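You operate a simulated robot arm through the tools that you are given. There is no shell and no other tool. Be economical: measure what you need, move in short steps, check, and stop when the job is done.

You are at the controls of a simulated two-armed robot. One attempt, no reset.

Task
Turn the left tension knob to 3. Put two of the rusty lumps from the left shelf of the air jet table on the service bench. Do these in any order.

The check looks at the end state, three seconds after you hand in, the way a careful person would. Anything else that was tipped, shoved, dropped, spilled or broken makes it a failure.

Robot
Two 7-joint arms with fingered hands on one trunk, on a base that drives. Base frame: it is fixed to the floor where the robot stands at the start and does not move with it; the origin is under the middle of the robot, x ahead of it, y to its left, z up. Units: cm, degrees, N and s.
The left shoulder is at the start at [16.1, 12.5, 115.3], the right one opposite. With the tool pointing down near the work surface each hand reaches from about 10 to 92 cm from the robot's upright axis, wherever it stands, measured 20 degrees to its own side. Places, roughly: left tension knob [60, 0, 70]; rusty lump [-100, -650, 75]; service bench [120, -780, 80]. Payload 3.7 kg a hand.
The TCP of each hand is the grasp point between the finger pads, 2.5 cm short of the fingertips. In the tool frame z runs along the fingers and y along their closing line. Largest opening 8.8 cm; the body of the gripper starts 2.9 cm behind the TCP. The gripper is a hand of 5 fingers: y runs from the thumb to the fingers, the wrist lies at [-1.3, -9.7, -16.2] in the tool frame, and closing takes about 1.5 s.
Orientation is that of the tool frame in the base frame, as a unit quaternion [x, y, z, w]. With the fingers straight down and the wrist toward the robot, the tool's x, y and z point along [0, 1, 0], [1, 0, 0] and [0, 0, -1] of the base frame.

Tools
- The arms move only by the tool servo_tool. It takes "left_increments", "right_increments" or both (then of equal length, played together; a hand with none holds still); each is a list of rows, each a list of 7 numbers: the shift along the base's x, y, z in cm, then the turn, a rotation vector about the base's x, y, z in degrees, then the opening, from 0 (shut) to 1 (fully open). In form: [[tx, ty, tz, rx, ry, rz, grip], ...]. A call has 1 to 8 rows; each row shifts and turns the commanded pose from where the row before left it. Rows are played at 5 a second. More than 5 cm and 8.6 degrees between two rows, or a gripper value outside its range, and nothing of the call is played. Where a pose cannot be reached the arm comes as near as it can. A force on the tool above 40 N (or 10 N above the force at the start of the call, whichever is more), or a blocked arm, ends the call early, and 0.2 s more pass. The fingers move at their own pace (about 4.5 cm/s each) and stop on an object; they squeeze with about 27 N. The grip force told is the motor's: it shows also when the fingers shut on nothing. Time passes only in rows, and 0.2 s behind the last, so rows that do not move let the fingers close. The reply holds the time, the measured pose of the TCP, the force on the tool along the base axes, the opening and the grip force, in the units named above and with some noise, with the torque about the TCP (base axes, N m) and any sound that the robot's microphone picked up, and new pictures: "views" is both (left out), scene, wrist or none (wrist: the cameras of the hands that moved).
- Cameras (640 x 400 px; columns grow to the right, rows downward): "scene" is now at [25.43, -0.4, 126.88]; the picture's right is [-0.05, -1.00, 0.00], its down [-0.80, 0.04, -0.60] and it looks along [0.60, -0.03, -0.80] (base axes); focal length 277 px, centre (320, 200). "left" rides on the left gripper at [-5.9, -7.9, -10.5] in its tool frame; the picture's right is [-0.73, -0.32, 0.61], its down [0.62, -0.68, 0.38] and it looks along [0.29, 0.66, 0.70] (tool axes); focal length 234 px, centre (320, 200). "right" rides on the right gripper at [5.9, -7.9, -10.5] in its tool frame; the picture's right is [-0.73, 0.32, -0.61], its down [-0.62, -0.68, 0.38] and it looks along [-0.29, 0.66, 0.70] (tool axes); focal length 234 px, centre (320, 200). There is no depth. A picture from a camera that has moved, and an enlarged one, comes with that camera's place and axes in the base frame and with its lens.
- lift_body(by): slides the trunk up (or, below 0, down) by that many cm; the arms and the scene camera ride with it, the base frame stays. It gives what a move gives, with no picture.
- steer(legs): drives the robot by 1 to 6 legs, each [ahead, left, turn to the left] in cm, cm and degrees, along the robot's own axes; the way and the turn of a leg run together, so that a leg with both is an arc; at most 150 cm and 180 degrees a leg. The arms and the cameras ride along, it lands a little off, and it stops where it bumps. It gives what a move gives, and a new picture of the scene camera.
- set_grasp(shape, hand): the hand has 5 fingers and takes this shape, open, in about a second: jaw (thumb against the fingers, like two jaws); tri (thumb and two fingers); tip (a fingertip pinch); poke (one finger out to press); point (the index stretched); flat (the hand flat); cup (the hand cupped); fist (a fist). The gripper value then closes the fingers along that shape, each until it touches; the sizes above hold for jaw. It gives what a move gives, with no picture.
- aim_head(pan, tilt): turns the head with the scene camera to pan (to the left, within 80 degrees either way) and tilt (down, from -29 to 69), counted from straight ahead of the robot. It gives what a move gives, and a new picture of the scene camera.
- inspect(camera, box): a new picture of the part [left, top, right, bottom] of that camera's present view, enlarged. No time passes.
- finish_job(): hands the job in; it is judged then, once.

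Go step by step. Nothing tells you exact positions but the pictures and the camera data: compare them with the known pose of the tool, close in by small moves and look again before you grip or let go. The budget is 165 turns and 260 pictures, counting those below and the enlarged ones. Unless the task says otherwise, let go and move clear before handing in, and close with one line.

The tools are called after "Call:" as name(argument=value, ...) on one line, values as JSON. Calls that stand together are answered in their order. servo_tool: Moves the arms, as the interface text tells. Its arguments: {"type":"object","properties":{"left_increments":{"type":"array"},"right_increments":{"type":"array"},"views":{"type":"string","enum":["both","scene","wrist","none"]}},"required":[]} The other tools are called the same way: lift_body (by) slides the trunk up or down; set_grasp (shape, hand) gives the hand a shape; steer (legs) drives the base; aim_head (pan, tilt) turns the head that bears the scene camera; inspect (camera, box) takes an enlarged picture of a part of a camera's view; finish_job () hands the job in.

At the start:

```text
time_s: 0.0
left_position: [54.23, 25.25, 95.46]
left_ee_rot: [0.707, 0.707, 0.0, 0.001]
left_contact_force: [0.0, -0.2, -0.6]
left_ft_torque: [0.02, 0.0, 0.02]
left_width: 8.78
left_grip_force: 0.0
left_shape: jaw
right_position: [53.93, -25.73, 95.89]
right_ee_rot: [0.707, 0.707, 0.0, -0.001]
right_contact_force: [-0.3, 0.1, -0.1]
right_ft_torque: [0.01, -0.03, 0.0]
right_width: 8.75
right_grip_force: 0.0
right_shape: jaw
trunk travel left (down, up): [-17.5, 24.0]
robot x, y, heading: [0.2, 0.24, 0.2]
head pan, tilt: [-3.0, 53.3]
```

scene: 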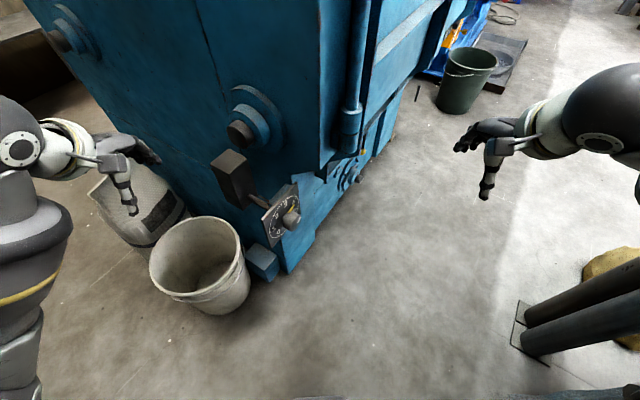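
right: 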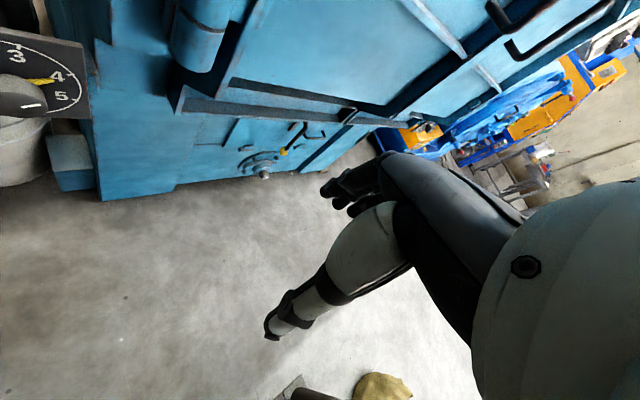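
left: 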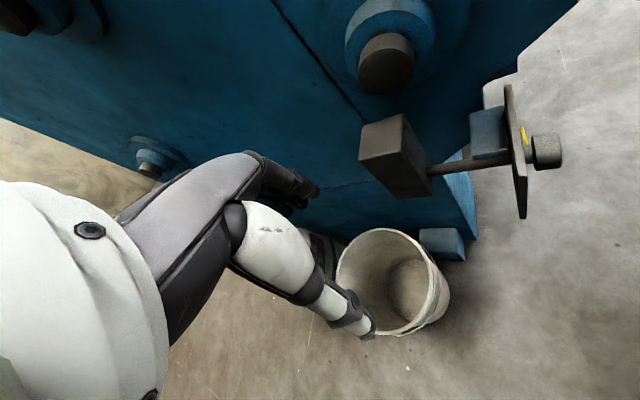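

I see a dial with a knob near the blue machine's corner, facing the robot's right/front. I zoom in to read it.

Call:
inspect(camera="scene", box=[200, 140, 340, 280])

Call:
inspect(camera="right", box=[0, 20, 120, 140])

Call:
inspect(camera="left", box=[420, 70, 600, 230])

```text
2.86 times, centred on (270, 210) of scene
camera zoom: at [25.43, -0.4, 126.88], right [-0.05, -1.0, 0.0], down [-0.8, 0.04, -0.6], along [0.6, -0.03, -0.8], focal length 792 px, centre (463, 171)
```

zoom: 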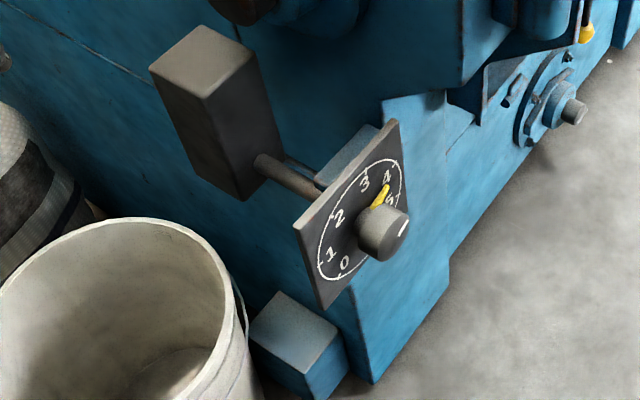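

```text
3.33 times, centred on (60, 80) of right
camera zoom: at [46.16, -19.96, 106.53], right [0.32, -0.73, 0.61], down [-0.68, -0.62, -0.38], along [0.66, -0.29, -0.7], focal length 781 px, centre (1187, 600)
```

zoom: 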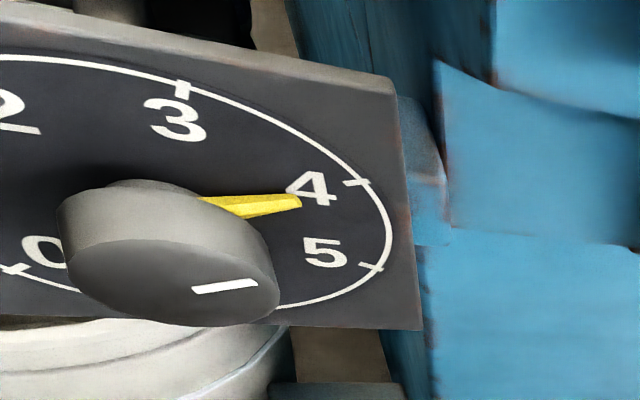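

```text
2.50 times, centred on (510, 150) of left
camera zoom: at [46.41, 19.35, 105.83], right [-0.32, -0.73, -0.61], down [-0.68, 0.62, -0.38], along [0.66, 0.29, -0.7], focal length 585 px, centre (-155, 325)
```

zoom: 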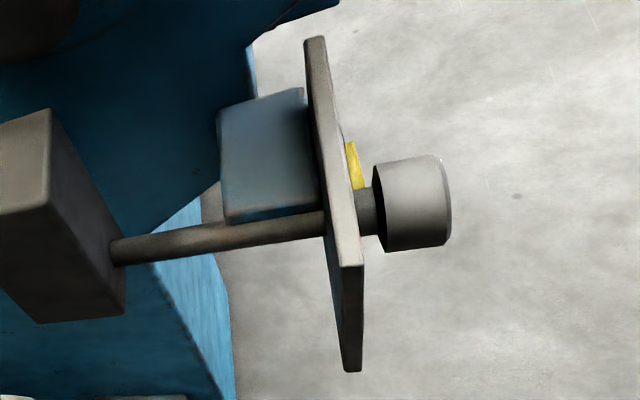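

The knob sits at about (60, 4, 72). Its plate is vertical and faces me at an angle, with its normal about (-0.6, -0.8, 0), and the pointer is near 4. Next I swing the right hand horizontal so it can approach along the knob's axis.

Call:
servo_tool(right_increments=[[-0.5, 0, -1, 0, -8.5, 0, 1], [-0.5, 0, -1, 0, -8.5, 0, 1], [-0.5, 0, -1, 0, -8.5, 0, 1], [-0.5, 0, -1, 0, -8.5, 0, 1], [-0.5, 0, -1, 0, -8.5, 0, 1], [-0.5, 0, -1, 0, -8.5, 0, 1], [-0.5, 0, -1, 0, -8.5, 0, 1], [-0.5, 0, -1, 0, -8.5, 0, 1]], views="none")

Call:
servo_tool(right_increments=[[0, 0, -1, 0, -7.5, 0, 1], [0, 0, -1, 0, -7.5, 0, 1], [0, 0, -1, 0, -7, 0, 1], [0, 0, -1, 0, 0, 8.5, 1], [0, 0, -1, 0, 0, 8.5, 1], [0, 0, -1, 0, 0, 8.5, 1], [0, 0, -1, 0, 0, 8.5, 1], [0, 0, -1, 0, 0, 8.5, 1]], views="both")

```text
time_s: 1.8
left_position: [54.16, 25.22, 95.36]
left_ee_rot: [0.706, 0.708, 0.0, 0.001]
left_contact_force: [0.3, -0.1, 0.6]
left_ft_torque: [0.01, 0.01, -0.03]
left_width: 8.79
left_grip_force: 0.1
left_shape: jaw
right_position: [51.61, -26.92, 90.43]
right_ee_rot: [0.567, 0.64, 0.383, 0.349]
right_contact_force: [-0.1, 0.4, -0.2]
right_ft_torque: [0.02, 0.01, -0.02]
right_width: 8.78
right_grip_force: 0.2
right_shape: jaw
right hand out of reach, approached as far as the arm can: row 3, 4, 6, 7, 8
trunk travel left (down, up): [-17.5, 24.0]
robot x, y, heading: [0.19, 0.28, 0.0]
head pan, tilt: [-3.0, 53.3]
```

```text
time_s: 3.6
left_position: [54.15, 25.26, 95.26]
left_ee_rot: [0.707, 0.707, -0.001, 0.0]
left_contact_force: [-0.4, 0.1, 0.9]
left_ft_torque: [0.03, -0.01, 0.01]
left_width: 8.75
left_grip_force: 0.1
left_shape: jaw
right_position: [51.58, -31.26, 83.54]
right_ee_rot: [0.248, 0.699, 0.619, 0.259]
right_contact_force: [-0.3, 0.6, 0.2]
right_ft_torque: [0.01, -0.03, -0.01]
right_width: 8.78
right_grip_force: 0.2
right_shape: jaw
right hand out of reach, approached as far as the arm can: row 1, 2, 3
trunk travel left (down, up): [-17.5, 24.0]
robot x, y, heading: [0.06, 0.14, -0.0]
head pan, tilt: [-3.0, 53.3]
camera scene: at [25.47, -0.41, 126.87], right [-0.05, -1.0, 0.0], down [-0.8, 0.04, -0.6], along [0.6, -0.03, -0.8], focal length 277 px, centre (320, 200)
camera right: at [40.21, -36.0, 76.45], right [0.14, -0.9, 0.42], down [0.7, -0.21, -0.68], along [0.7, 0.39, 0.6], focal length 234 px, centre (320, 200)
```

scene: 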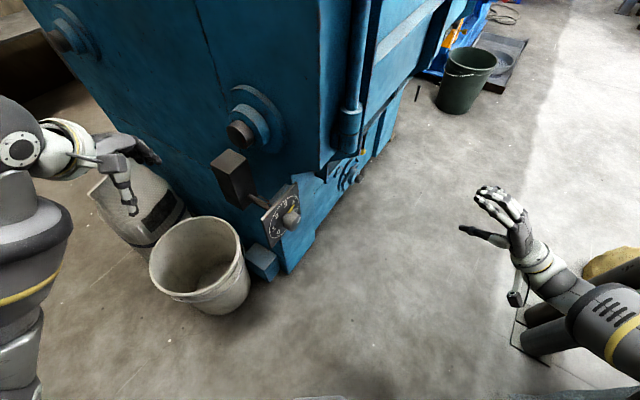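
right: 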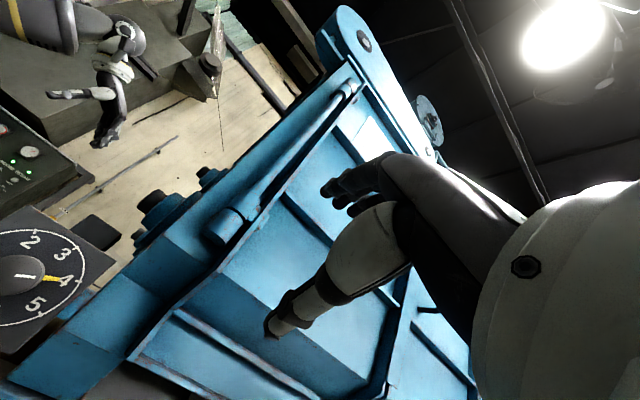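

The hand is nearly in line with the knob axis. I bring it to a standoff in front of the knob.

Call:
servo_tool(right_increments=[[0.5, 3, -1, 0, 0, 3, 1], [0.5, 3, -1, 0, 0, 3, 1], [0.5, 3, -1, 0, 0, 0, 1], [0.5, 3, -1, 0, 0, 0, 1], [0.5, 3, -1, 0, 0, 0, 1], [0.5, 3, -1, 0, 0, 0, 1], [0, 0, 0, 0, 0, 0, 1]])

```text
time_s: 5.2
left_position: [54.15, 25.29, 95.42]
left_ee_rot: [0.707, 0.707, 0.0, 0.001]
left_contact_force: [0.3, 0.0, -0.3]
left_ft_torque: [-0.02, 0.01, 0.03]
left_width: 8.77
left_grip_force: 0.1
left_shape: jaw
right_position: [54.61, -13.34, 77.46]
right_ee_rot: [0.212, 0.709, 0.632, 0.227]
right_contact_force: [-0.8, 0.8, 0.4]
right_ft_torque: [-0.02, -0.01, -0.04]
right_width: 8.78
right_grip_force: 0.1
right_shape: jaw
trunk travel left (down, up): [-17.5, 24.0]
robot x, y, heading: [-0.55, 0.1, -0.0]
head pan, tilt: [-3.0, 53.3]
camera scene: at [25.42, -0.41, 126.89], right [-0.05, -1.0, 0.0], down [-0.8, 0.04, -0.6], along [0.6, -0.03, -0.8], focal length 277 px, centre (320, 200)
camera right: at [43.7, -19.2, 70.44], right [0.23, -0.88, 0.42], down [0.72, -0.14, -0.68], along [0.65, 0.46, 0.6], focal length 234 px, centre (320, 200)
```

scene: 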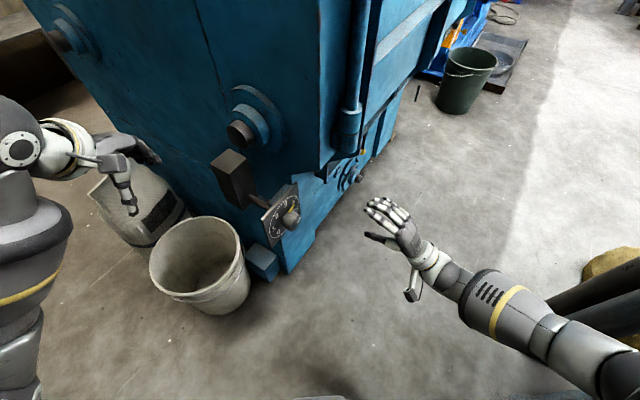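
right: 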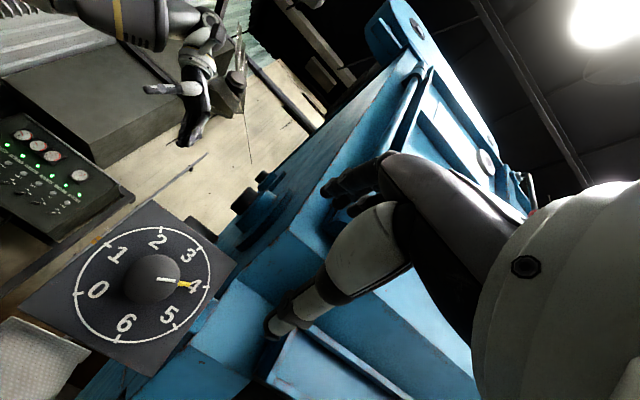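

Call:
inspect(camera="right", box=[20, 200, 240, 380])

```text
2.22 times, centred on (130, 290) of right
camera zoom: at [43.7, -19.2, 70.44], right [0.23, -0.88, 0.42], down [0.72, -0.14, -0.68], along [0.65, 0.46, 0.6], focal length 520 px, centre (742, 0)
```

zoom: 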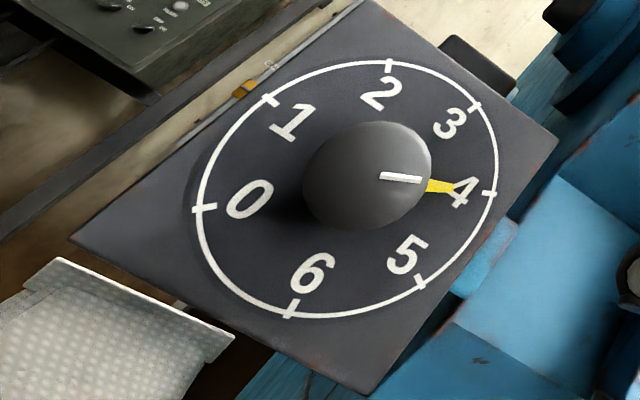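

The dial runs 0 to 6 in steps of 51.4°, and the pointer is at 4, so it needs about 50° counter-clockwise as seen from the front. I align the hand on the axis at a standoff.

Call:
servo_tool(right_increments=[[-1.5, 1, -1.5, 2.2, -1.6, 0, 1], [-1.5, 1, -1.5, 2.2, -1.6, 0, 1], [-1.5, 1.2, -1.2, 0, 0, 0, 1], [1.2, 1.8, -1, 0, 0, 0, 1], [1.2, 1.8, 0, 0, 0, 0, 1], [1.2, 1.8, 0, 0, 0, 0, 1], [1.2, 1.6, 0, 0, 0, 0, 1], [0, 0, 0, 0, 0, 0, 1]])

```text
time_s: 7.0
left_position: [54.17, 25.31, 95.42]
left_ee_rot: [0.707, 0.707, 0.0, 0.0]
left_contact_force: [0.2, 0.8, 0.1]
left_ft_torque: [0.02, -0.01, 0.0]
left_width: 8.75
left_grip_force: 0.0
left_shape: jaw
right_position: [54.82, -2.99, 72.32]
right_ee_rot: [0.203, 0.678, 0.664, 0.24]
right_contact_force: [-0.5, 1.0, -0.4]
right_ft_torque: [-0.03, 0.0, -0.01]
right_width: 8.78
right_grip_force: 0.2
right_shape: jaw
trunk travel left (down, up): [-17.5, 24.0]
robot x, y, heading: [-0.0, 0.24, -0.4]
head pan, tilt: [-3.0, 53.3]
camera scene: at [25.42, -0.41, 126.88], right [-0.05, -1.0, 0.0], down [-0.8, 0.04, -0.6], along [0.6, -0.03, -0.8], focal length 277 px, centre (320, 200)
camera right: at [44.4, -8.36, 64.19], right [0.21, -0.91, 0.36], down [0.76, -0.08, -0.65], along [0.62, 0.41, 0.67], focal length 234 px, centre (320, 200)
```

scene: 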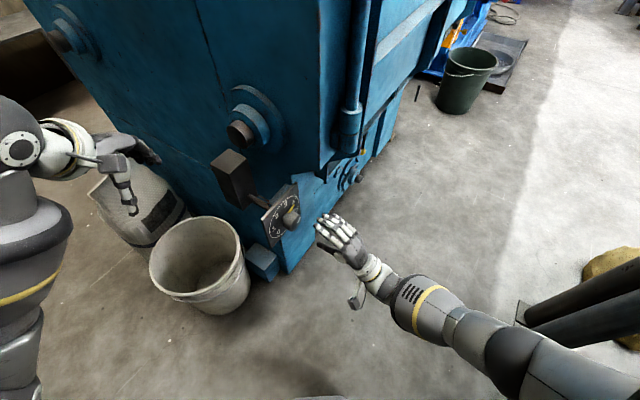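
right: 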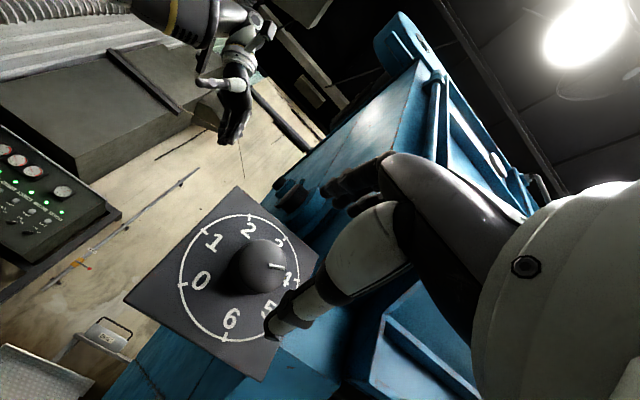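

The hand is centred on the axis. I advance over the knob and look.

Call:
servo_tool(right_increments=[[1.1, 1.5, 0, 0, 0, 0, 1], [1.1, 1.5, 0, 0, 0, 0, 1], [1.1, 1.5, 0, 0, 0, 0, 1], [1.1, 1.5, 0, 0, 0, 0, 1], [0, 0, 0, 0, 0, 0, 1]])

```text
time_s: 8.2
left_position: [54.1, 25.24, 95.33]
left_ee_rot: [0.707, 0.707, 0.0, 0.0]
left_contact_force: [-0.4, 0.0, 0.4]
left_ft_torque: [0.02, 0.0, 0.01]
left_width: 8.77
left_grip_force: 0.0
left_shape: jaw
right_position: [59.35, 3.01, 72.59]
right_ee_rot: [0.203, 0.678, 0.665, 0.238]
right_contact_force: [-0.3, 0.0, 0.2]
right_ft_torque: [-0.02, 0.01, -0.01]
right_width: 8.77
right_grip_force: 0.2
right_shape: jaw
trunk travel left (down, up): [-17.5, 24.0]
robot x, y, heading: [0.45, 0.03, -0.1]
head pan, tilt: [-3.0, 53.3]
camera scene: at [25.43, -0.41, 126.88], right [-0.05, -1.0, 0.0], down [-0.8, 0.04, -0.6], along [0.6, -0.03, -0.8], focal length 277 px, centre (320, 200)
camera right: at [48.77, -2.3, 64.36], right [0.21, -0.91, 0.36], down [0.76, -0.08, -0.65], along [0.62, 0.41, 0.67], focal length 234 px, centre (320, 200)
```

scene: 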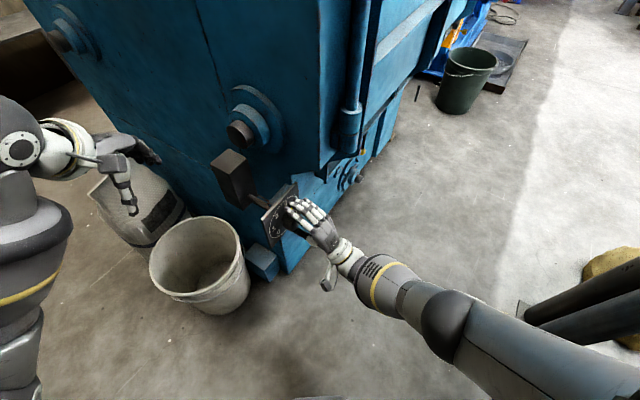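
right: 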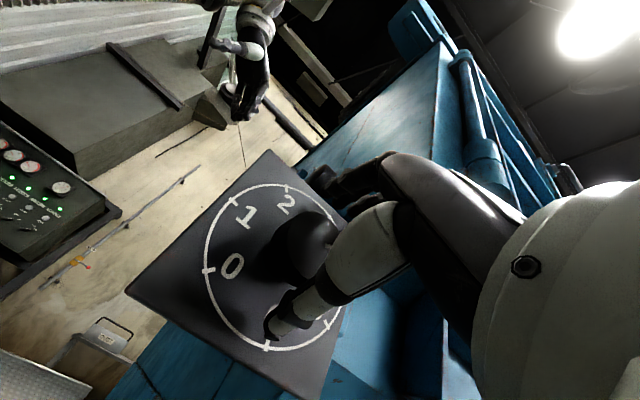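

The fingers straddle the knob, so I close gently.

Call:
servo_tool(right_increments=[[0, 0, 0, 0, 0, 0, 0.6], [0, 0, 0, 0, 0, 0, 0.3], [0, 0, 0, 0, 0, 0, 0.2], [0, 0, 0, 0, 0, 0, 0.2], [0, 0, 0, 0, 0, 0, 0.2], [0, 0, 0, 0, 0, 0, 0.2]])

```text
time_s: 9.6
left_position: [54.17, 25.34, 95.29]
left_ee_rot: [0.707, 0.707, -0.001, -0.001]
left_contact_force: [0.0, -0.1, -0.1]
left_ft_torque: [-0.02, -0.01, 0.0]
left_width: 8.74
left_grip_force: 0.1
left_shape: jaw
right_position: [59.23, 3.0, 72.49]
right_ee_rot: [0.203, 0.679, 0.664, 0.238]
right_contact_force: [2.3, 1.1, -3.3]
right_ft_torque: [-0.02, 0.04, -0.01]
right_width: 3.63
right_grip_force: 26.7
right_shape: jaw
trunk travel left (down, up): [-17.5, 24.0]
robot x, y, heading: [0.07, -0.09, -0.1]
head pan, tilt: [-3.0, 53.3]
camera scene: at [25.48, -0.4, 126.87], right [-0.05, -1.0, 0.0], down [-0.8, 0.04, -0.6], along [0.6, -0.03, -0.8], focal length 277 px, centre (320, 200)
camera right: at [48.79, -2.33, 64.31], right [0.21, -0.91, 0.36], down [0.76, -0.09, -0.65], along [0.62, 0.41, 0.67], focal length 234 px, centre (320, 200)
```

scene: 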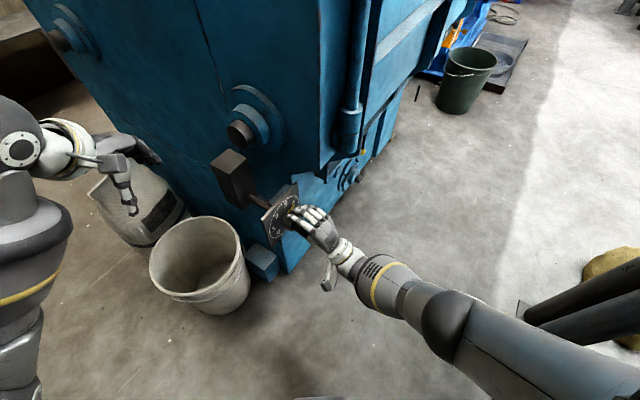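
right: 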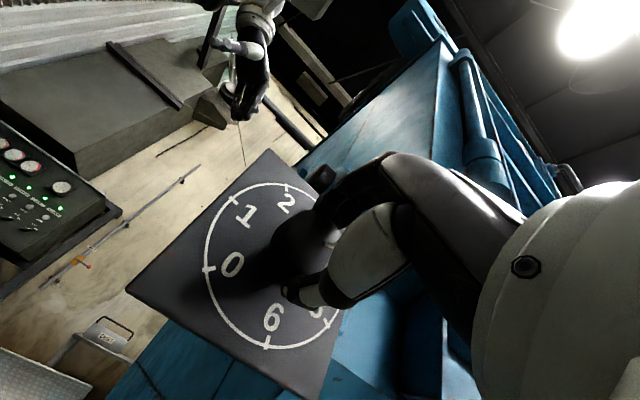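

I have a firm grip on the knob. I turn about 25° counter-clockwise first and check.

Call:
servo_tool(right_increments=[[0, 0, 0, -3.0, -4.0, 0, 0.2], [0, 0, 0, -3.0, -4.0, 0, 0.2], [0, 0, 0, -3.0, -4.0, 0, 0.2], [0, 0, 0, -3.0, -4.0, 0, 0.2], [0, 0, 0, -3.0, -4.0, 0, 0.2], [0, 0, 0, 0, 0, 0, 0.2]])

```text
time_s: 11.0
left_position: [54.14, 25.06, 95.49]
left_ee_rot: [0.707, 0.707, 0.0, -0.001]
left_contact_force: [-0.2, -0.1, 0.8]
left_ft_torque: [0.01, 0.01, -0.03]
left_width: 8.78
left_grip_force: 0.0
left_shape: jaw
right_position: [59.47, 2.96, 72.36]
right_ee_rot: [0.114, 0.699, 0.629, 0.321]
right_contact_force: [-1.2, -10.3, -1.2]
right_ft_torque: [0.03, 0.05, -0.08]
right_width: 3.55
right_grip_force: 26.8
right_shape: jaw
right hand out of reach, approached as far as the arm can: row 4, 5
trunk travel left (down, up): [-17.5, 24.0]
robot x, y, heading: [-0.18, 0.02, 0.1]
head pan, tilt: [-3.0, 53.3]
camera scene: at [25.43, -0.5, 126.88], right [-0.05, -1.0, 0.0], down [-0.8, 0.04, -0.6], along [0.6, -0.03, -0.8], focal length 277 px, centre (320, 200)
camera right: at [50.79, -3.74, 63.05], right [0.12, -0.84, 0.53], down [0.87, -0.17, -0.46], along [0.47, 0.52, 0.71], focal length 234 px, centre (320, 200)
```

scene: 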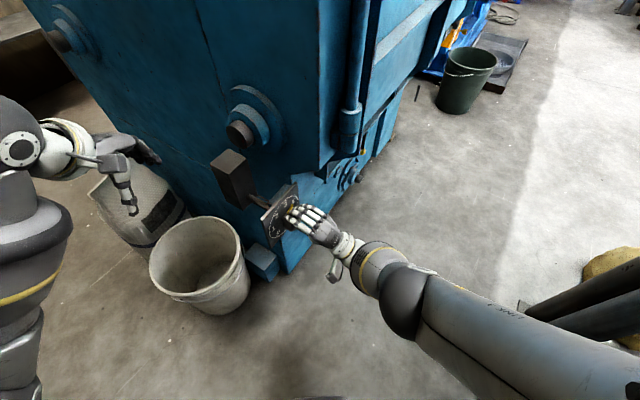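
right: 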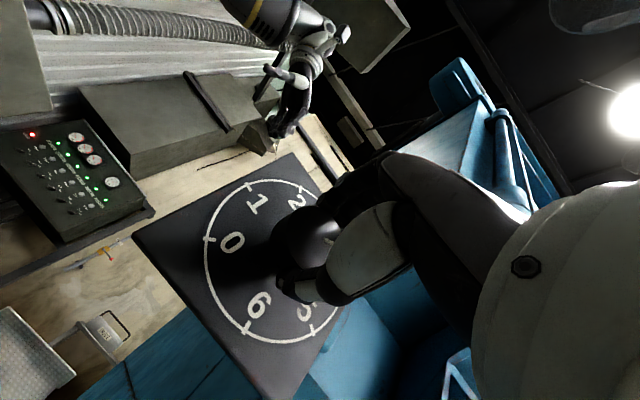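

The arm hit its reach limit after about 17°. I open the hand, check the dial, and roll back to regrip.

Call:
servo_tool(right_increments=[[0, 0, 0, 0, 0, 0, 0.6], [0, 0, 0, 0, 0, 0, 1], [0, 0, 0, 0, 0, 0, 1], [0, 0, 0, 0, 0, 0, 1], [0, 0, 0, 0, 0, 0, 1], [0, 0, 0, 0, 0, 0, 1]], views="none")

Call:
servo_tool(right_increments=[[0, 0, 0, 4, 5.4, 0, 1], [0, 0, 0, 4, 5.4, 0, 1], [0, 0, 0, 4, 5.4, 0, 1], [0, 0, 0, 4, 5.4, 0, 1], [0, 0, 0, 4, 5.4, 0, 1], [0, 0, 0, 4, 5.4, 0, 1], [0, 0, 0, 4, 5.4, 0, 1], [0, 0, 0, 4, 5.4, 0, 1]])

```text
time_s: 12.4
left_position: [54.05, 25.27, 95.38]
left_ee_rot: [0.707, 0.707, 0.0, 0.0]
left_contact_force: [-0.3, 0.8, -0.5]
left_ft_torque: [-0.01, -0.02, -0.03]
left_width: 8.81
left_grip_force: 0.2
left_shape: jaw
right_position: [59.42, 3.01, 72.38]
right_ee_rot: [0.113, 0.699, 0.629, 0.32]
right_contact_force: [0.0, -0.4, 0.0]
right_ft_torque: [-0.04, 0.01, 0.0]
right_width: 8.78
right_grip_force: 0.1
right_shape: jaw
trunk travel left (down, up): [-17.5, 24.0]
robot x, y, heading: [-0.02, -0.17, -0.0]
head pan, tilt: [-3.0, 53.3]
```

```text
time_s: 14.2
left_position: [54.09, 25.18, 95.4]
left_ee_rot: [0.707, 0.707, 0.0, 0.0]
left_contact_force: [0.2, 0.0, 0.5]
left_ft_torque: [0.01, 0.03, 0.02]
left_width: 8.78
left_grip_force: 0.1
left_shape: jaw
right_position: [60.88, 3.47, 69.71]
right_ee_rot: [0.416, 0.569, 0.71, 0.003]
right_contact_force: [-5.5, -5.4, 1.7]
right_ft_torque: [0.16, -0.22, -0.22]
right_width: 8.78
right_grip_force: 0.0
right_shape: jaw
right hand out of reach, approached as far as the arm can: row 2, 4, 5, 6, 7, 8
trunk travel left (down, up): [-17.5, 24.0]
robot x, y, heading: [0.12, -0.3, 0.1]
head pan, tilt: [-3.0, 53.3]
camera scene: at [25.35, -0.46, 126.9], right [-0.05, -1.0, 0.0], down [-0.8, 0.04, -0.6], along [0.6, -0.03, -0.8], focal length 277 px, centre (320, 200)
camera right: at [47.34, 0.52, 66.77], right [0.27, -0.95, -0.17], down [0.32, 0.25, -0.91], along [0.91, 0.19, 0.37], focal length 234 px, centre (320, 200)
```

scene: 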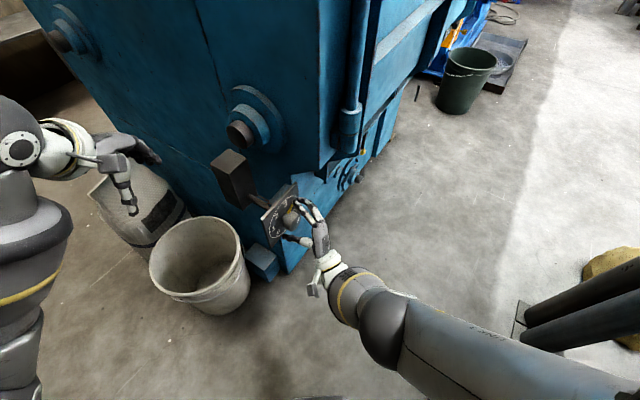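
right: 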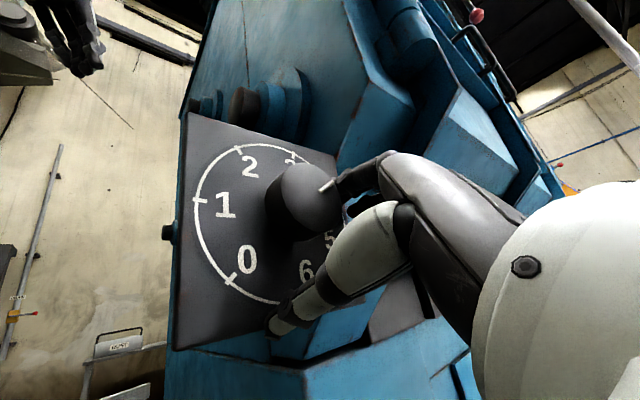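

Call:
servo_tool(right_increments=[[-0.6, -0.8, 0, -3, -4, 0, 1], [0, 0, 0, -3, -4, 0, 1], [0, 0, 0, 0, 0, 0, 1]], views="wrist")

```text
time_s: 15.0
left_position: [54.23, 25.15, 95.47]
left_ee_rot: [0.707, 0.707, 0.0, 0.0]
left_contact_force: [-0.1, -0.8, -0.5]
left_ft_torque: [0.02, 0.01, 0.03]
left_width: 8.75
left_grip_force: 0.1
left_shape: jaw
right_position: [60.12, 2.76, 70.15]
right_ee_rot: [0.365, 0.606, 0.704, 0.064]
right_contact_force: [-0.2, -0.1, -0.3]
right_ft_torque: [0.0, 0.0, 0.0]
right_width: 8.78
right_grip_force: 0.1
right_shape: jaw
right hand out of reach, approached as far as the arm can: row 2
trunk travel left (down, up): [-17.5, 24.0]
robot x, y, heading: [0.3, -0.06, -0.0]
head pan, tilt: [-3.0, 53.3]
camera right: at [46.99, -0.62, 65.58], right [0.28, -0.96, -0.03], down [0.44, 0.15, -0.88], along [0.85, 0.24, 0.47], focal length 234 px, centre (320, 200)
```

right: 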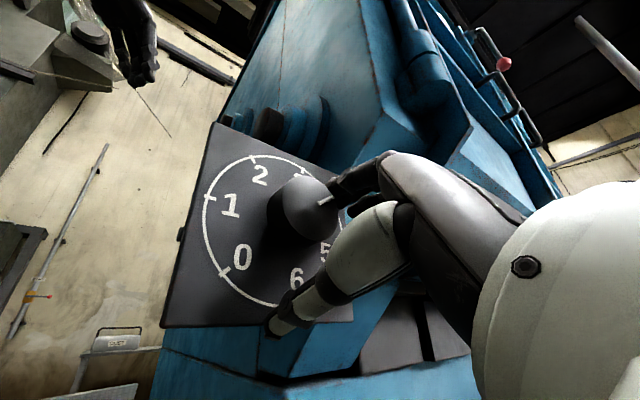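

Call:
servo_tool(right_increments=[[-0.3, 0.2, 1, 0, 0, 0, 1], [-0.4, 0.2, 1.1, 0, 0, 0, 1], [0, 0, 0, 0, 0, 0, 1]], views="wrist")

```text
time_s: 15.8
left_position: [54.12, 25.23, 95.49]
left_ee_rot: [0.707, 0.708, 0.0, 0.001]
left_contact_force: [0.5, 0.1, 0.4]
left_ft_torque: [0.02, -0.01, -0.01]
left_width: 8.76
left_grip_force: 0.1
left_shape: jaw
right_position: [59.41, 3.09, 72.2]
right_ee_rot: [0.364, 0.606, 0.704, 0.064]
right_contact_force: [-0.3, -0.6, 0.1]
right_ft_torque: [0.03, -0.01, 0.0]
right_width: 8.77
right_grip_force: 0.0
right_shape: jaw
trunk travel left (down, up): [-17.5, 24.0]
robot x, y, heading: [0.05, -0.17, 0.1]
head pan, tilt: [-3.0, 53.3]
camera right: at [46.25, -0.23, 67.68], right [0.28, -0.96, -0.03], down [0.44, 0.15, -0.89], along [0.85, 0.24, 0.46], focal length 234 px, centre (320, 200)
```

right: 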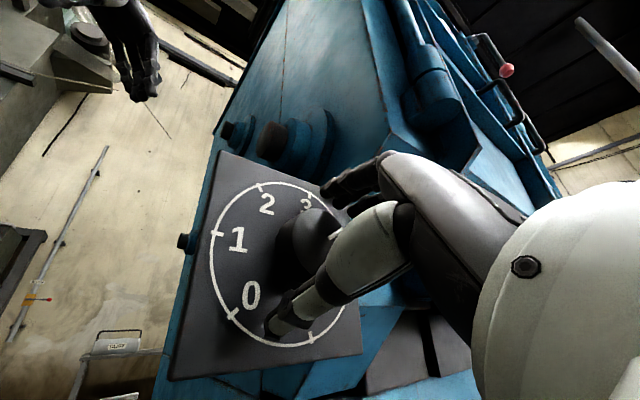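

Aligned at a roll of about -26°. I grip and turn about 30°.

Call:
servo_tool(right_increments=[[0, 0, 0, 0, 0, 0, 0.6], [0, 0, 0, 0, 0, 0, 0.3], [0, 0, 0, 0, 0, 0, 0.2], [0, 0, 0, 0, 0, 0, 0.2], [0, 0, 0, 0, 0, 0, 0.2], [0, 0, 0, 0, 0, 0, 0.2]], views="none")

Call:
servo_tool(right_increments=[[0, 0, 0, -3.0, -4.0, 0, 0.2], [0, 0, 0, -3.0, -4.0, 0, 0.2], [0, 0, 0, -3.0, -4.0, 0, 0.2], [0, 0, 0, -3.0, -4.0, 0, 0.2], [0, 0, 0, -3.0, -4.0, 0, 0.2], [0, 0, 0, -3, -4, 0, 0.2], [0, 0, 0, 0, 0, 0, 0.2]])

```text
time_s: 17.2
left_position: [54.17, 25.28, 95.36]
left_ee_rot: [0.707, 0.707, 0.0, -0.001]
left_contact_force: [-0.4, -0.1, 0.8]
left_ft_torque: [0.03, 0.0, 0.01]
left_width: 8.77
left_grip_force: 0.0
left_shape: jaw
right_position: [59.4, 3.14, 72.1]
right_ee_rot: [0.366, 0.606, 0.704, 0.063]
right_contact_force: [-0.9, 2.2, -4.8]
right_ft_torque: [-0.06, 0.02, 0.04]
right_width: 3.65
right_grip_force: 27.0
right_shape: jaw
trunk travel left (down, up): [-17.5, 24.0]
robot x, y, heading: [-0.2, 0.11, -0.3]
head pan, tilt: [-3.0, 53.3]
```

```text
time_s: 18.8
left_position: [54.24, 25.19, 95.43]
left_ee_rot: [0.707, 0.707, 0.0, -0.001]
left_contact_force: [-0.6, -0.8, -0.1]
left_ft_torque: [-0.01, 0.02, -0.01]
left_width: 8.75
left_grip_force: 0.0
left_shape: jaw
right_position: [59.6, 2.93, 72.17]
right_ee_rot: [0.196, 0.681, 0.662, 0.243]
right_contact_force: [-0.3, -6.0, -3.1]
right_ft_torque: [0.03, 0.09, -0.03]
right_width: 3.62
right_grip_force: 27.3
right_shape: jaw
trunk travel left (down, up): [-17.5, 24.0]
robot x, y, heading: [0.09, 0.01, 0.1]
head pan, tilt: [-3.0, 53.3]
camera scene: at [25.45, -0.45, 126.88], right [-0.05, -1.0, 0.0], down [-0.8, 0.04, -0.6], along [0.6, -0.03, -0.8], focal length 277 px, centre (320, 200)
camera right: at [49.14, -2.31, 63.97], right [0.21, -0.9, 0.38], down [0.77, -0.09, -0.64], along [0.61, 0.42, 0.67], focal length 234 px, centre (320, 200)
```

scene: 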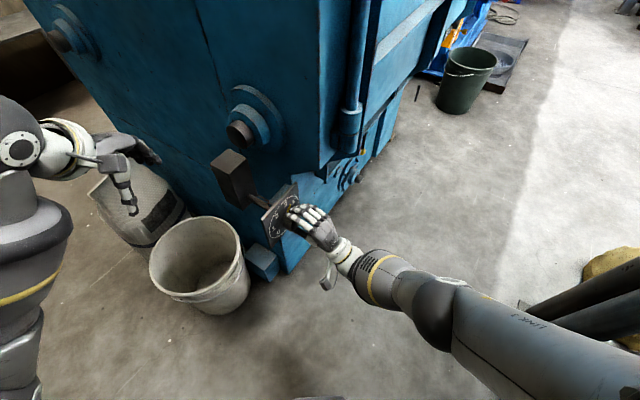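
right: 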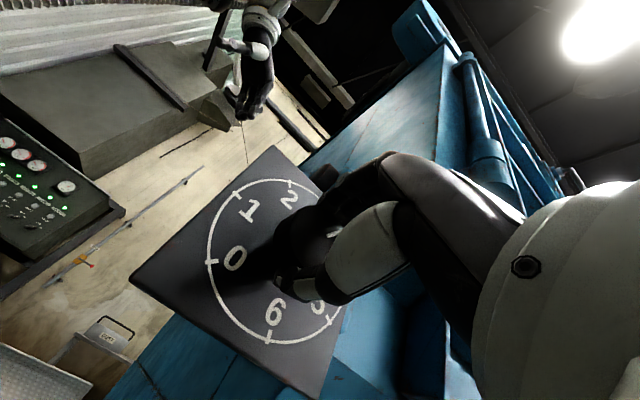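

Call:
servo_tool(right_increments=[[0, 0, 0, 0, 0, 0, 0.6], [0, 0, 0, 0, 0, 0, 1], [0, 0, 0, 0, 0, 0, 1], [0, 0, 0, 0, 0, 0, 1], [-1.5, -2, 0, 0, 0, 0, 1], [-1.5, -2, 0, 0, 0, 0, 1], [-1.5, -2, 0, 0, 0, 0, 1], [0, 0, 0, 0, 0, 0, 1]], views="none")

Call:
inspect(camera="right", box=[110, 160, 330, 380])

Call:
inspect(camera="scene", box=[220, 150, 340, 270])

```text
time_s: 20.6
left_position: [54.23, 25.16, 95.35]
left_ee_rot: [0.707, 0.707, -0.001, 0.001]
left_contact_force: [-0.5, -0.3, 0.5]
left_ft_torque: [0.04, 0.01, 0.03]
left_width: 8.8
left_grip_force: 0.1
left_shape: jaw
right_position: [55.11, -2.98, 72.16]
right_ee_rot: [0.196, 0.681, 0.662, 0.243]
right_contact_force: [-1.1, -0.1, 0.2]
right_ft_torque: [-0.02, 0.01, 0.0]
right_width: 8.76
right_grip_force: 0.0
right_shape: jaw
trunk travel left (down, up): [-17.5, 24.0]
robot x, y, heading: [0.38, -0.09, 0.0]
head pan, tilt: [-3.0, 53.3]
```

```text
1.82 times, centred on (220, 270) of right
camera zoom: at [44.77, -8.35, 63.99], right [0.21, -0.9, 0.38], down [0.77, -0.09, -0.64], along [0.61, 0.42, 0.67], focal length 426 px, centre (502, 73)
```

zoom: 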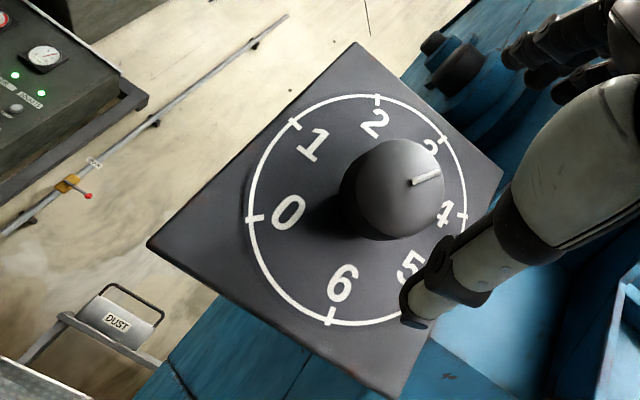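

```text
3.33 times, centred on (280, 210) of scene
camera zoom: at [25.43, -0.4, 126.88], right [-0.05, -1.0, 0.0], down [-0.8, 0.04, -0.6], along [0.6, -0.03, -0.8], focal length 924 px, centre (453, 167)
```

zoom: 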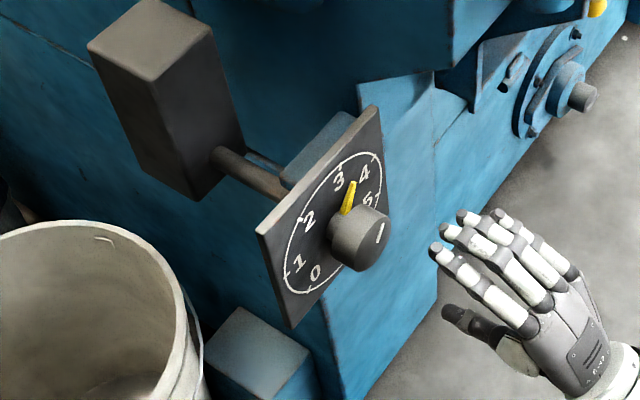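

The pointer is at about 3.4 and needs roughly 22° more. I roll back and regrip.

Call:
servo_tool(right_increments=[[0, 0, 0, 3.6, 4.8, 0, 1], [0, 0, 0, 3.6, 4.8, 0, 1], [0, 0, 0, 3.6, 4.8, 0, 1], [0, 0, 0, 3.6, 4.8, 0, 1], [1.4, 2, 0, 0, 0, 0, 1], [1.4, 2, 0, 0, 0, 0, 1], [1.5, 2, 0, 0, 0, 0, 1], [0, 0, 0, 0, 0, 0, 1]], views="wrist")

```text
time_s: 22.4
left_position: [54.19, 25.2, 95.44]
left_ee_rot: [0.707, 0.707, 0.0, -0.001]
left_contact_force: [-0.6, -0.4, -0.2]
left_ft_torque: [0.01, 0.01, 0.01]
left_width: 8.78
left_grip_force: 0.0
left_shape: jaw
right_position: [59.45, 3.26, 72.29]
right_ee_rot: [0.333, 0.624, 0.7, 0.101]
right_contact_force: [-0.5, 0.8, 0.7]
right_ft_torque: [-0.02, -0.01, 0.02]
right_width: 8.74
right_grip_force: 0.0
right_shape: jaw
trunk travel left (down, up): [-17.5, 24.0]
robot x, y, heading: [0.23, -0.46, 0.2]
head pan, tilt: [-3.0, 53.3]
camera right: at [46.71, -0.46, 66.86], right [0.28, -0.96, 0.06], down [0.51, 0.1, -0.85], along [0.81, 0.27, 0.52], focal length 234 px, centre (320, 200)
```

right: 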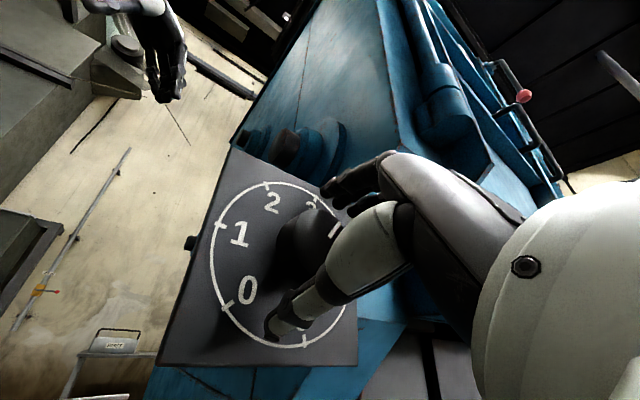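

Call:
servo_tool(right_increments=[[0, 0, 0, 0, 0, 0, 0.6], [0, 0, 0, 0, 0, 0, 0.3], [0, 0, 0, 0, 0, 0, 0.1], [0, 0, 0, 0, 0, 0, 0.1], [0, 0, 0, 0, 0, 0, 0.1], [0, 0, 0, 0, 0, 0, 0.1]], views="wrist")

Call:
servo_tool(right_increments=[[0, 0, 0, -3.0, -4.0, 0, 0.1], [0, 0, 0, -3.0, -4.0, 0, 0.1], [0, 0, 0, -3.0, -4.0, 0, 0.1], [0, 0, 0, -3.0, -4.0, 0, 0.1], [0, 0, 0, -3.0, -4.0, 0, 0.1], [0, 0, 0, 0, 0, 0, 0.1]], views="wrist")

```text
time_s: 23.8
left_position: [54.13, 25.29, 95.31]
left_ee_rot: [0.707, 0.707, -0.001, -0.001]
left_contact_force: [0.6, -1.0, -0.4]
left_ft_torque: [-0.02, 0.01, 0.01]
left_width: 8.75
left_grip_force: 0.1
left_shape: jaw
right_position: [59.37, 3.12, 72.19]
right_ee_rot: [0.334, 0.624, 0.7, 0.098]
right_contact_force: [-0.5, 2.0, -4.0]
right_ft_torque: [-0.06, 0.06, 0.02]
right_width: 3.63
right_grip_force: 26.9
right_shape: jaw
trunk travel left (down, up): [-17.5, 24.0]
robot x, y, heading: [0.17, 0.02, 0.4]
head pan, tilt: [-3.0, 53.3]
camera right: at [46.69, -0.47, 66.79], right [0.28, -0.96, 0.06], down [0.51, 0.1, -0.85], along [0.81, 0.27, 0.52], focal length 234 px, centre (320, 200)
```

right: 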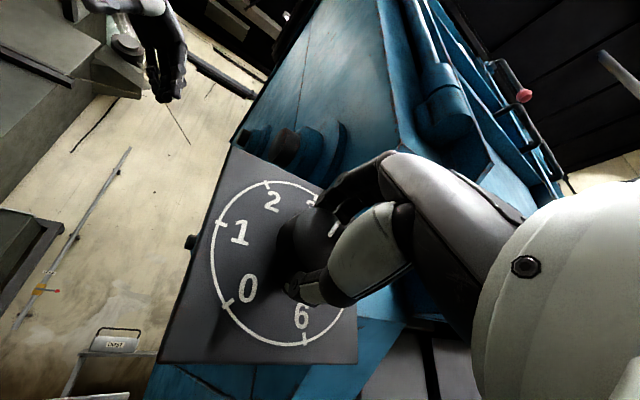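

```text
time_s: 25.2
left_position: [54.27, 25.12, 95.29]
left_ee_rot: [0.707, 0.707, -0.001, 0.0]
left_contact_force: [0.2, -0.1, -0.2]
left_ft_torque: [0.01, 0.0, -0.05]
left_width: 8.76
left_grip_force: 0.2
left_shape: jaw
right_position: [59.39, 3.19, 72.22]
right_ee_rot: [0.19, 0.683, 0.66, 0.249]
right_contact_force: [6.4, 1.5, -2.3]
right_ft_torque: [0.08, 0.07, -0.12]
right_width: 3.63
right_grip_force: 27.0
right_shape: jaw
trunk travel left (down, up): [-17.5, 24.0]
robot x, y, heading: [0.06, -0.19, -0.2]
head pan, tilt: [-3.0, 53.3]
camera right: at [49.14, -2.34, 63.89], right [0.2, -0.9, 0.39], down [0.77, -0.1, -0.62], along [0.6, 0.43, 0.68], focal length 234 px, centre (320, 200)
```

right: 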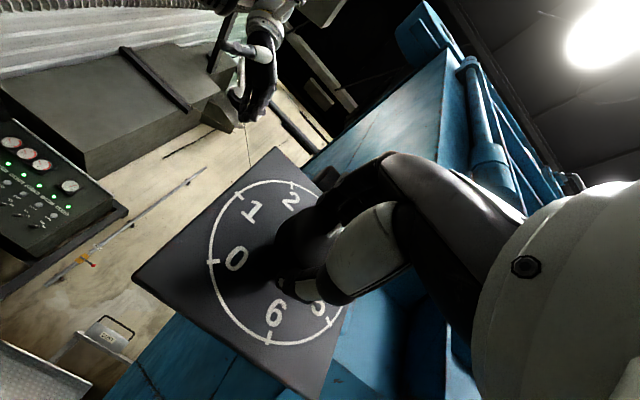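

Call:
servo_tool(right_increments=[[0, 0, 0, 0, 0, 0, 0.6], [0, 0, 0, 0, 0, 0, 1], [0, 0, 0, 0, 0, 0, 1], [0, 0, 0, 0, 0, 0, 1], [-1.5, -2, 0, 0, 0, 0, 1], [-1.5, -2, 0, 0, 0, 0, 1], [-1.5, -2, 0, 0, 0, 0, 1], [0, 0, 0, 0, 0, 0, 1]], views="none")

Call:
inspect(camera="right", box=[180, 160, 320, 290])

Call:
inspect(camera="scene", box=[220, 150, 340, 270])

```text
time_s: 27.0
left_position: [54.2, 25.18, 95.33]
left_ee_rot: [0.707, 0.707, 0.0, 0.0]
left_contact_force: [0.2, -0.2, 0.2]
left_ft_torque: [0.0, 0.04, -0.05]
left_width: 8.79
left_grip_force: 0.1
left_shape: jaw
right_position: [54.75, -2.91, 72.05]
right_ee_rot: [0.19, 0.683, 0.66, 0.249]
right_contact_force: [0.4, 0.8, 0.1]
right_ft_torque: [0.06, -0.01, 0.02]
right_width: 8.75
right_grip_force: 0.1
right_shape: jaw
trunk travel left (down, up): [-17.5, 24.0]
robot x, y, heading: [0.18, -0.17, -0.1]
head pan, tilt: [-3.0, 53.3]
```

```text
3.08 times, centred on (250, 225) of right
camera zoom: at [44.41, -8.41, 63.79], right [0.2, -0.9, 0.39], down [0.77, -0.1, -0.63], along [0.6, 0.43, 0.68], focal length 720 px, centre (535, 123)
```

zoom: 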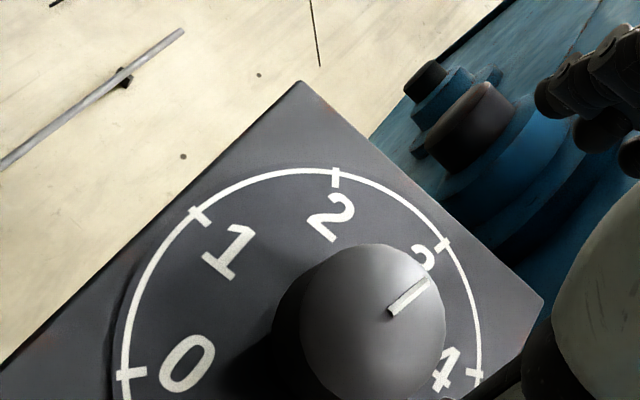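

```text
3.33 times, centred on (280, 210) of scene
camera zoom: at [25.43, -0.4, 126.88], right [-0.05, -1.0, 0.0], down [-0.8, 0.04, -0.6], along [0.6, -0.03, -0.8], focal length 924 px, centre (453, 167)
```

zoom: 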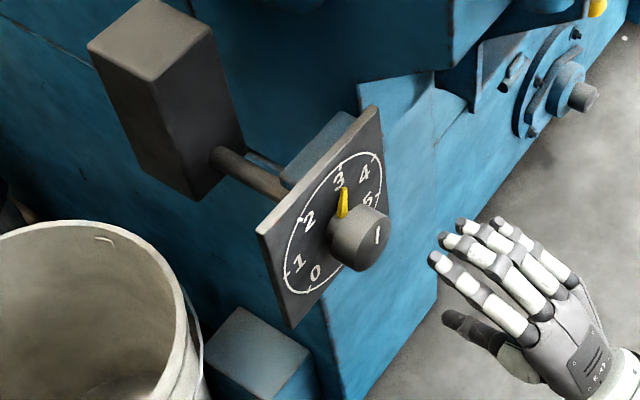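

The white mark and the yellow pointer now line up with tick 3, so the knob is done. I retreat the arm along the axis and return it to its ready pose.

Call:
servo_tool(right_increments=[[-2, -3, 1, 0, 0, -5, 1], [-2, -3, 1, 0, 0, -8, 1], [-1, -3, 2, 0, 0, -8, 1], [0, -3, 2, 0, 0, -8, 1], [0, -3, 3, 0, 0, -8, 1], [0, -3, 3, 0, 0, -8, 1], [0, -3, 3, 0, 0, -5, 1], [0, 0, 2, 0, 0, -3, 1]], views="none")

Call:
servo_tool(right_increments=[[-2, 0, 1, 0, 8.5, 0, 1], [-2, 0, 1, 0, 8.5, 0, 1], [-2, 0, 1, 0, 8.5, 0, 1], [-1, 0, 1, 0, 8.5, 0, 1], [0, 0, 1, 0, 8.5, 0, 1], [0, 0, 0, 0, 8.5, 0, 1], [0, 0, 0, 0, 8.5, 0, 1], [0, 0, 0, 0, 8.5, 0, 1]], views="none")

Call:
aim_head(pan=-75, tilt=20)

```text
time_s: 28.8
left_position: [54.1, 25.15, 95.37]
left_ee_rot: [0.707, 0.707, 0.0, -0.001]
left_contact_force: [-1.0, -0.6, 0.7]
left_ft_torque: [0.0, -0.02, 0.03]
left_width: 8.74
left_grip_force: 0.1
left_shape: jaw
right_position: [55.04, -35.52, 90.04]
right_ee_rot: [0.476, 0.526, 0.481, 0.516]
right_contact_force: [-0.3, 0.5, -0.1]
right_ft_torque: [0.01, -0.01, 0.0]
right_width: 8.79
right_grip_force: 0.1
right_shape: jaw
right hand out of reach, approached as far as the arm can: row 2, 3, 4, 5, 6, 8
trunk travel left (down, up): [-17.5, 24.0]
robot x, y, heading: [-0.01, -0.11, 0.1]
head pan, tilt: [-3.0, 53.3]
```

```text
time_s: 30.6
left_position: [54.3, 25.42, 95.66]
left_ee_rot: [0.706, 0.709, 0.002, 0.0]
left_contact_force: [-0.5, -0.4, 0.1]
left_ft_torque: [-0.01, -0.02, 0.0]
left_width: 8.78
left_grip_force: 0.0
left_shape: jaw
right_position: [46.25, -37.28, 93.76]
right_ee_rot: [0.718, 0.653, 0.201, 0.135]
right_contact_force: [0.3, -0.9, 0.6]
right_ft_torque: [0.01, 0.02, 0.03]
right_width: 8.78
right_grip_force: 0.0
right_shape: jaw
trunk travel left (down, up): [-17.5, 24.0]
robot x, y, heading: [0.18, 0.32, 0.3]
head pan, tilt: [-3.0, 53.3]
stopped in row 8 (right hand): the arm was blocked; the commanded pose is now the measured one
```

```text
time_s: 32.0
left_position: [54.31, 25.33, 95.24]
left_ee_rot: [0.706, 0.708, 0.0, -0.001]
left_contact_force: [0.7, 0.5, 0.4]
left_ft_torque: [-0.01, 0.0, -0.01]
left_width: 8.79
left_grip_force: 0.0
left_shape: jaw
right_position: [46.14, -37.35, 93.5]
right_ee_rot: [0.719, 0.653, 0.2, 0.133]
right_contact_force: [0.1, 0.2, 0.3]
right_ft_torque: [-0.03, -0.01, 0.03]
right_width: 8.78
right_grip_force: 0.1
right_shape: jaw
trunk travel left (down, up): [-17.5, 24.0]
robot x, y, heading: [-0.13, -0.25, 0.2]
head pan, tilt: [-75.0, 20.0]
camera scene: at [20.84, -8.97, 131.8], right [-0.97, -0.26, 0.0], down [-0.09, 0.33, -0.94], along [0.24, -0.91, -0.34], focal length 277 px, centre (320, 200)
```

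scene: 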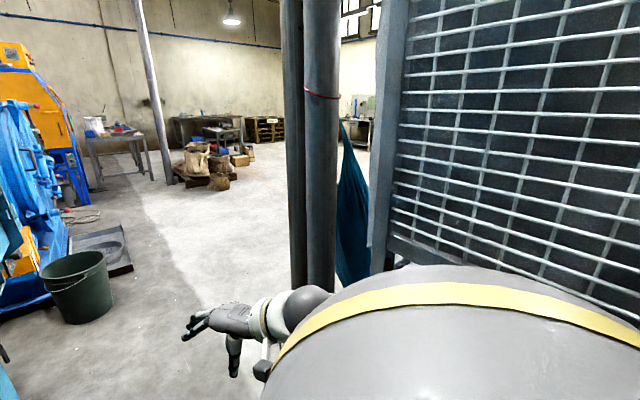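

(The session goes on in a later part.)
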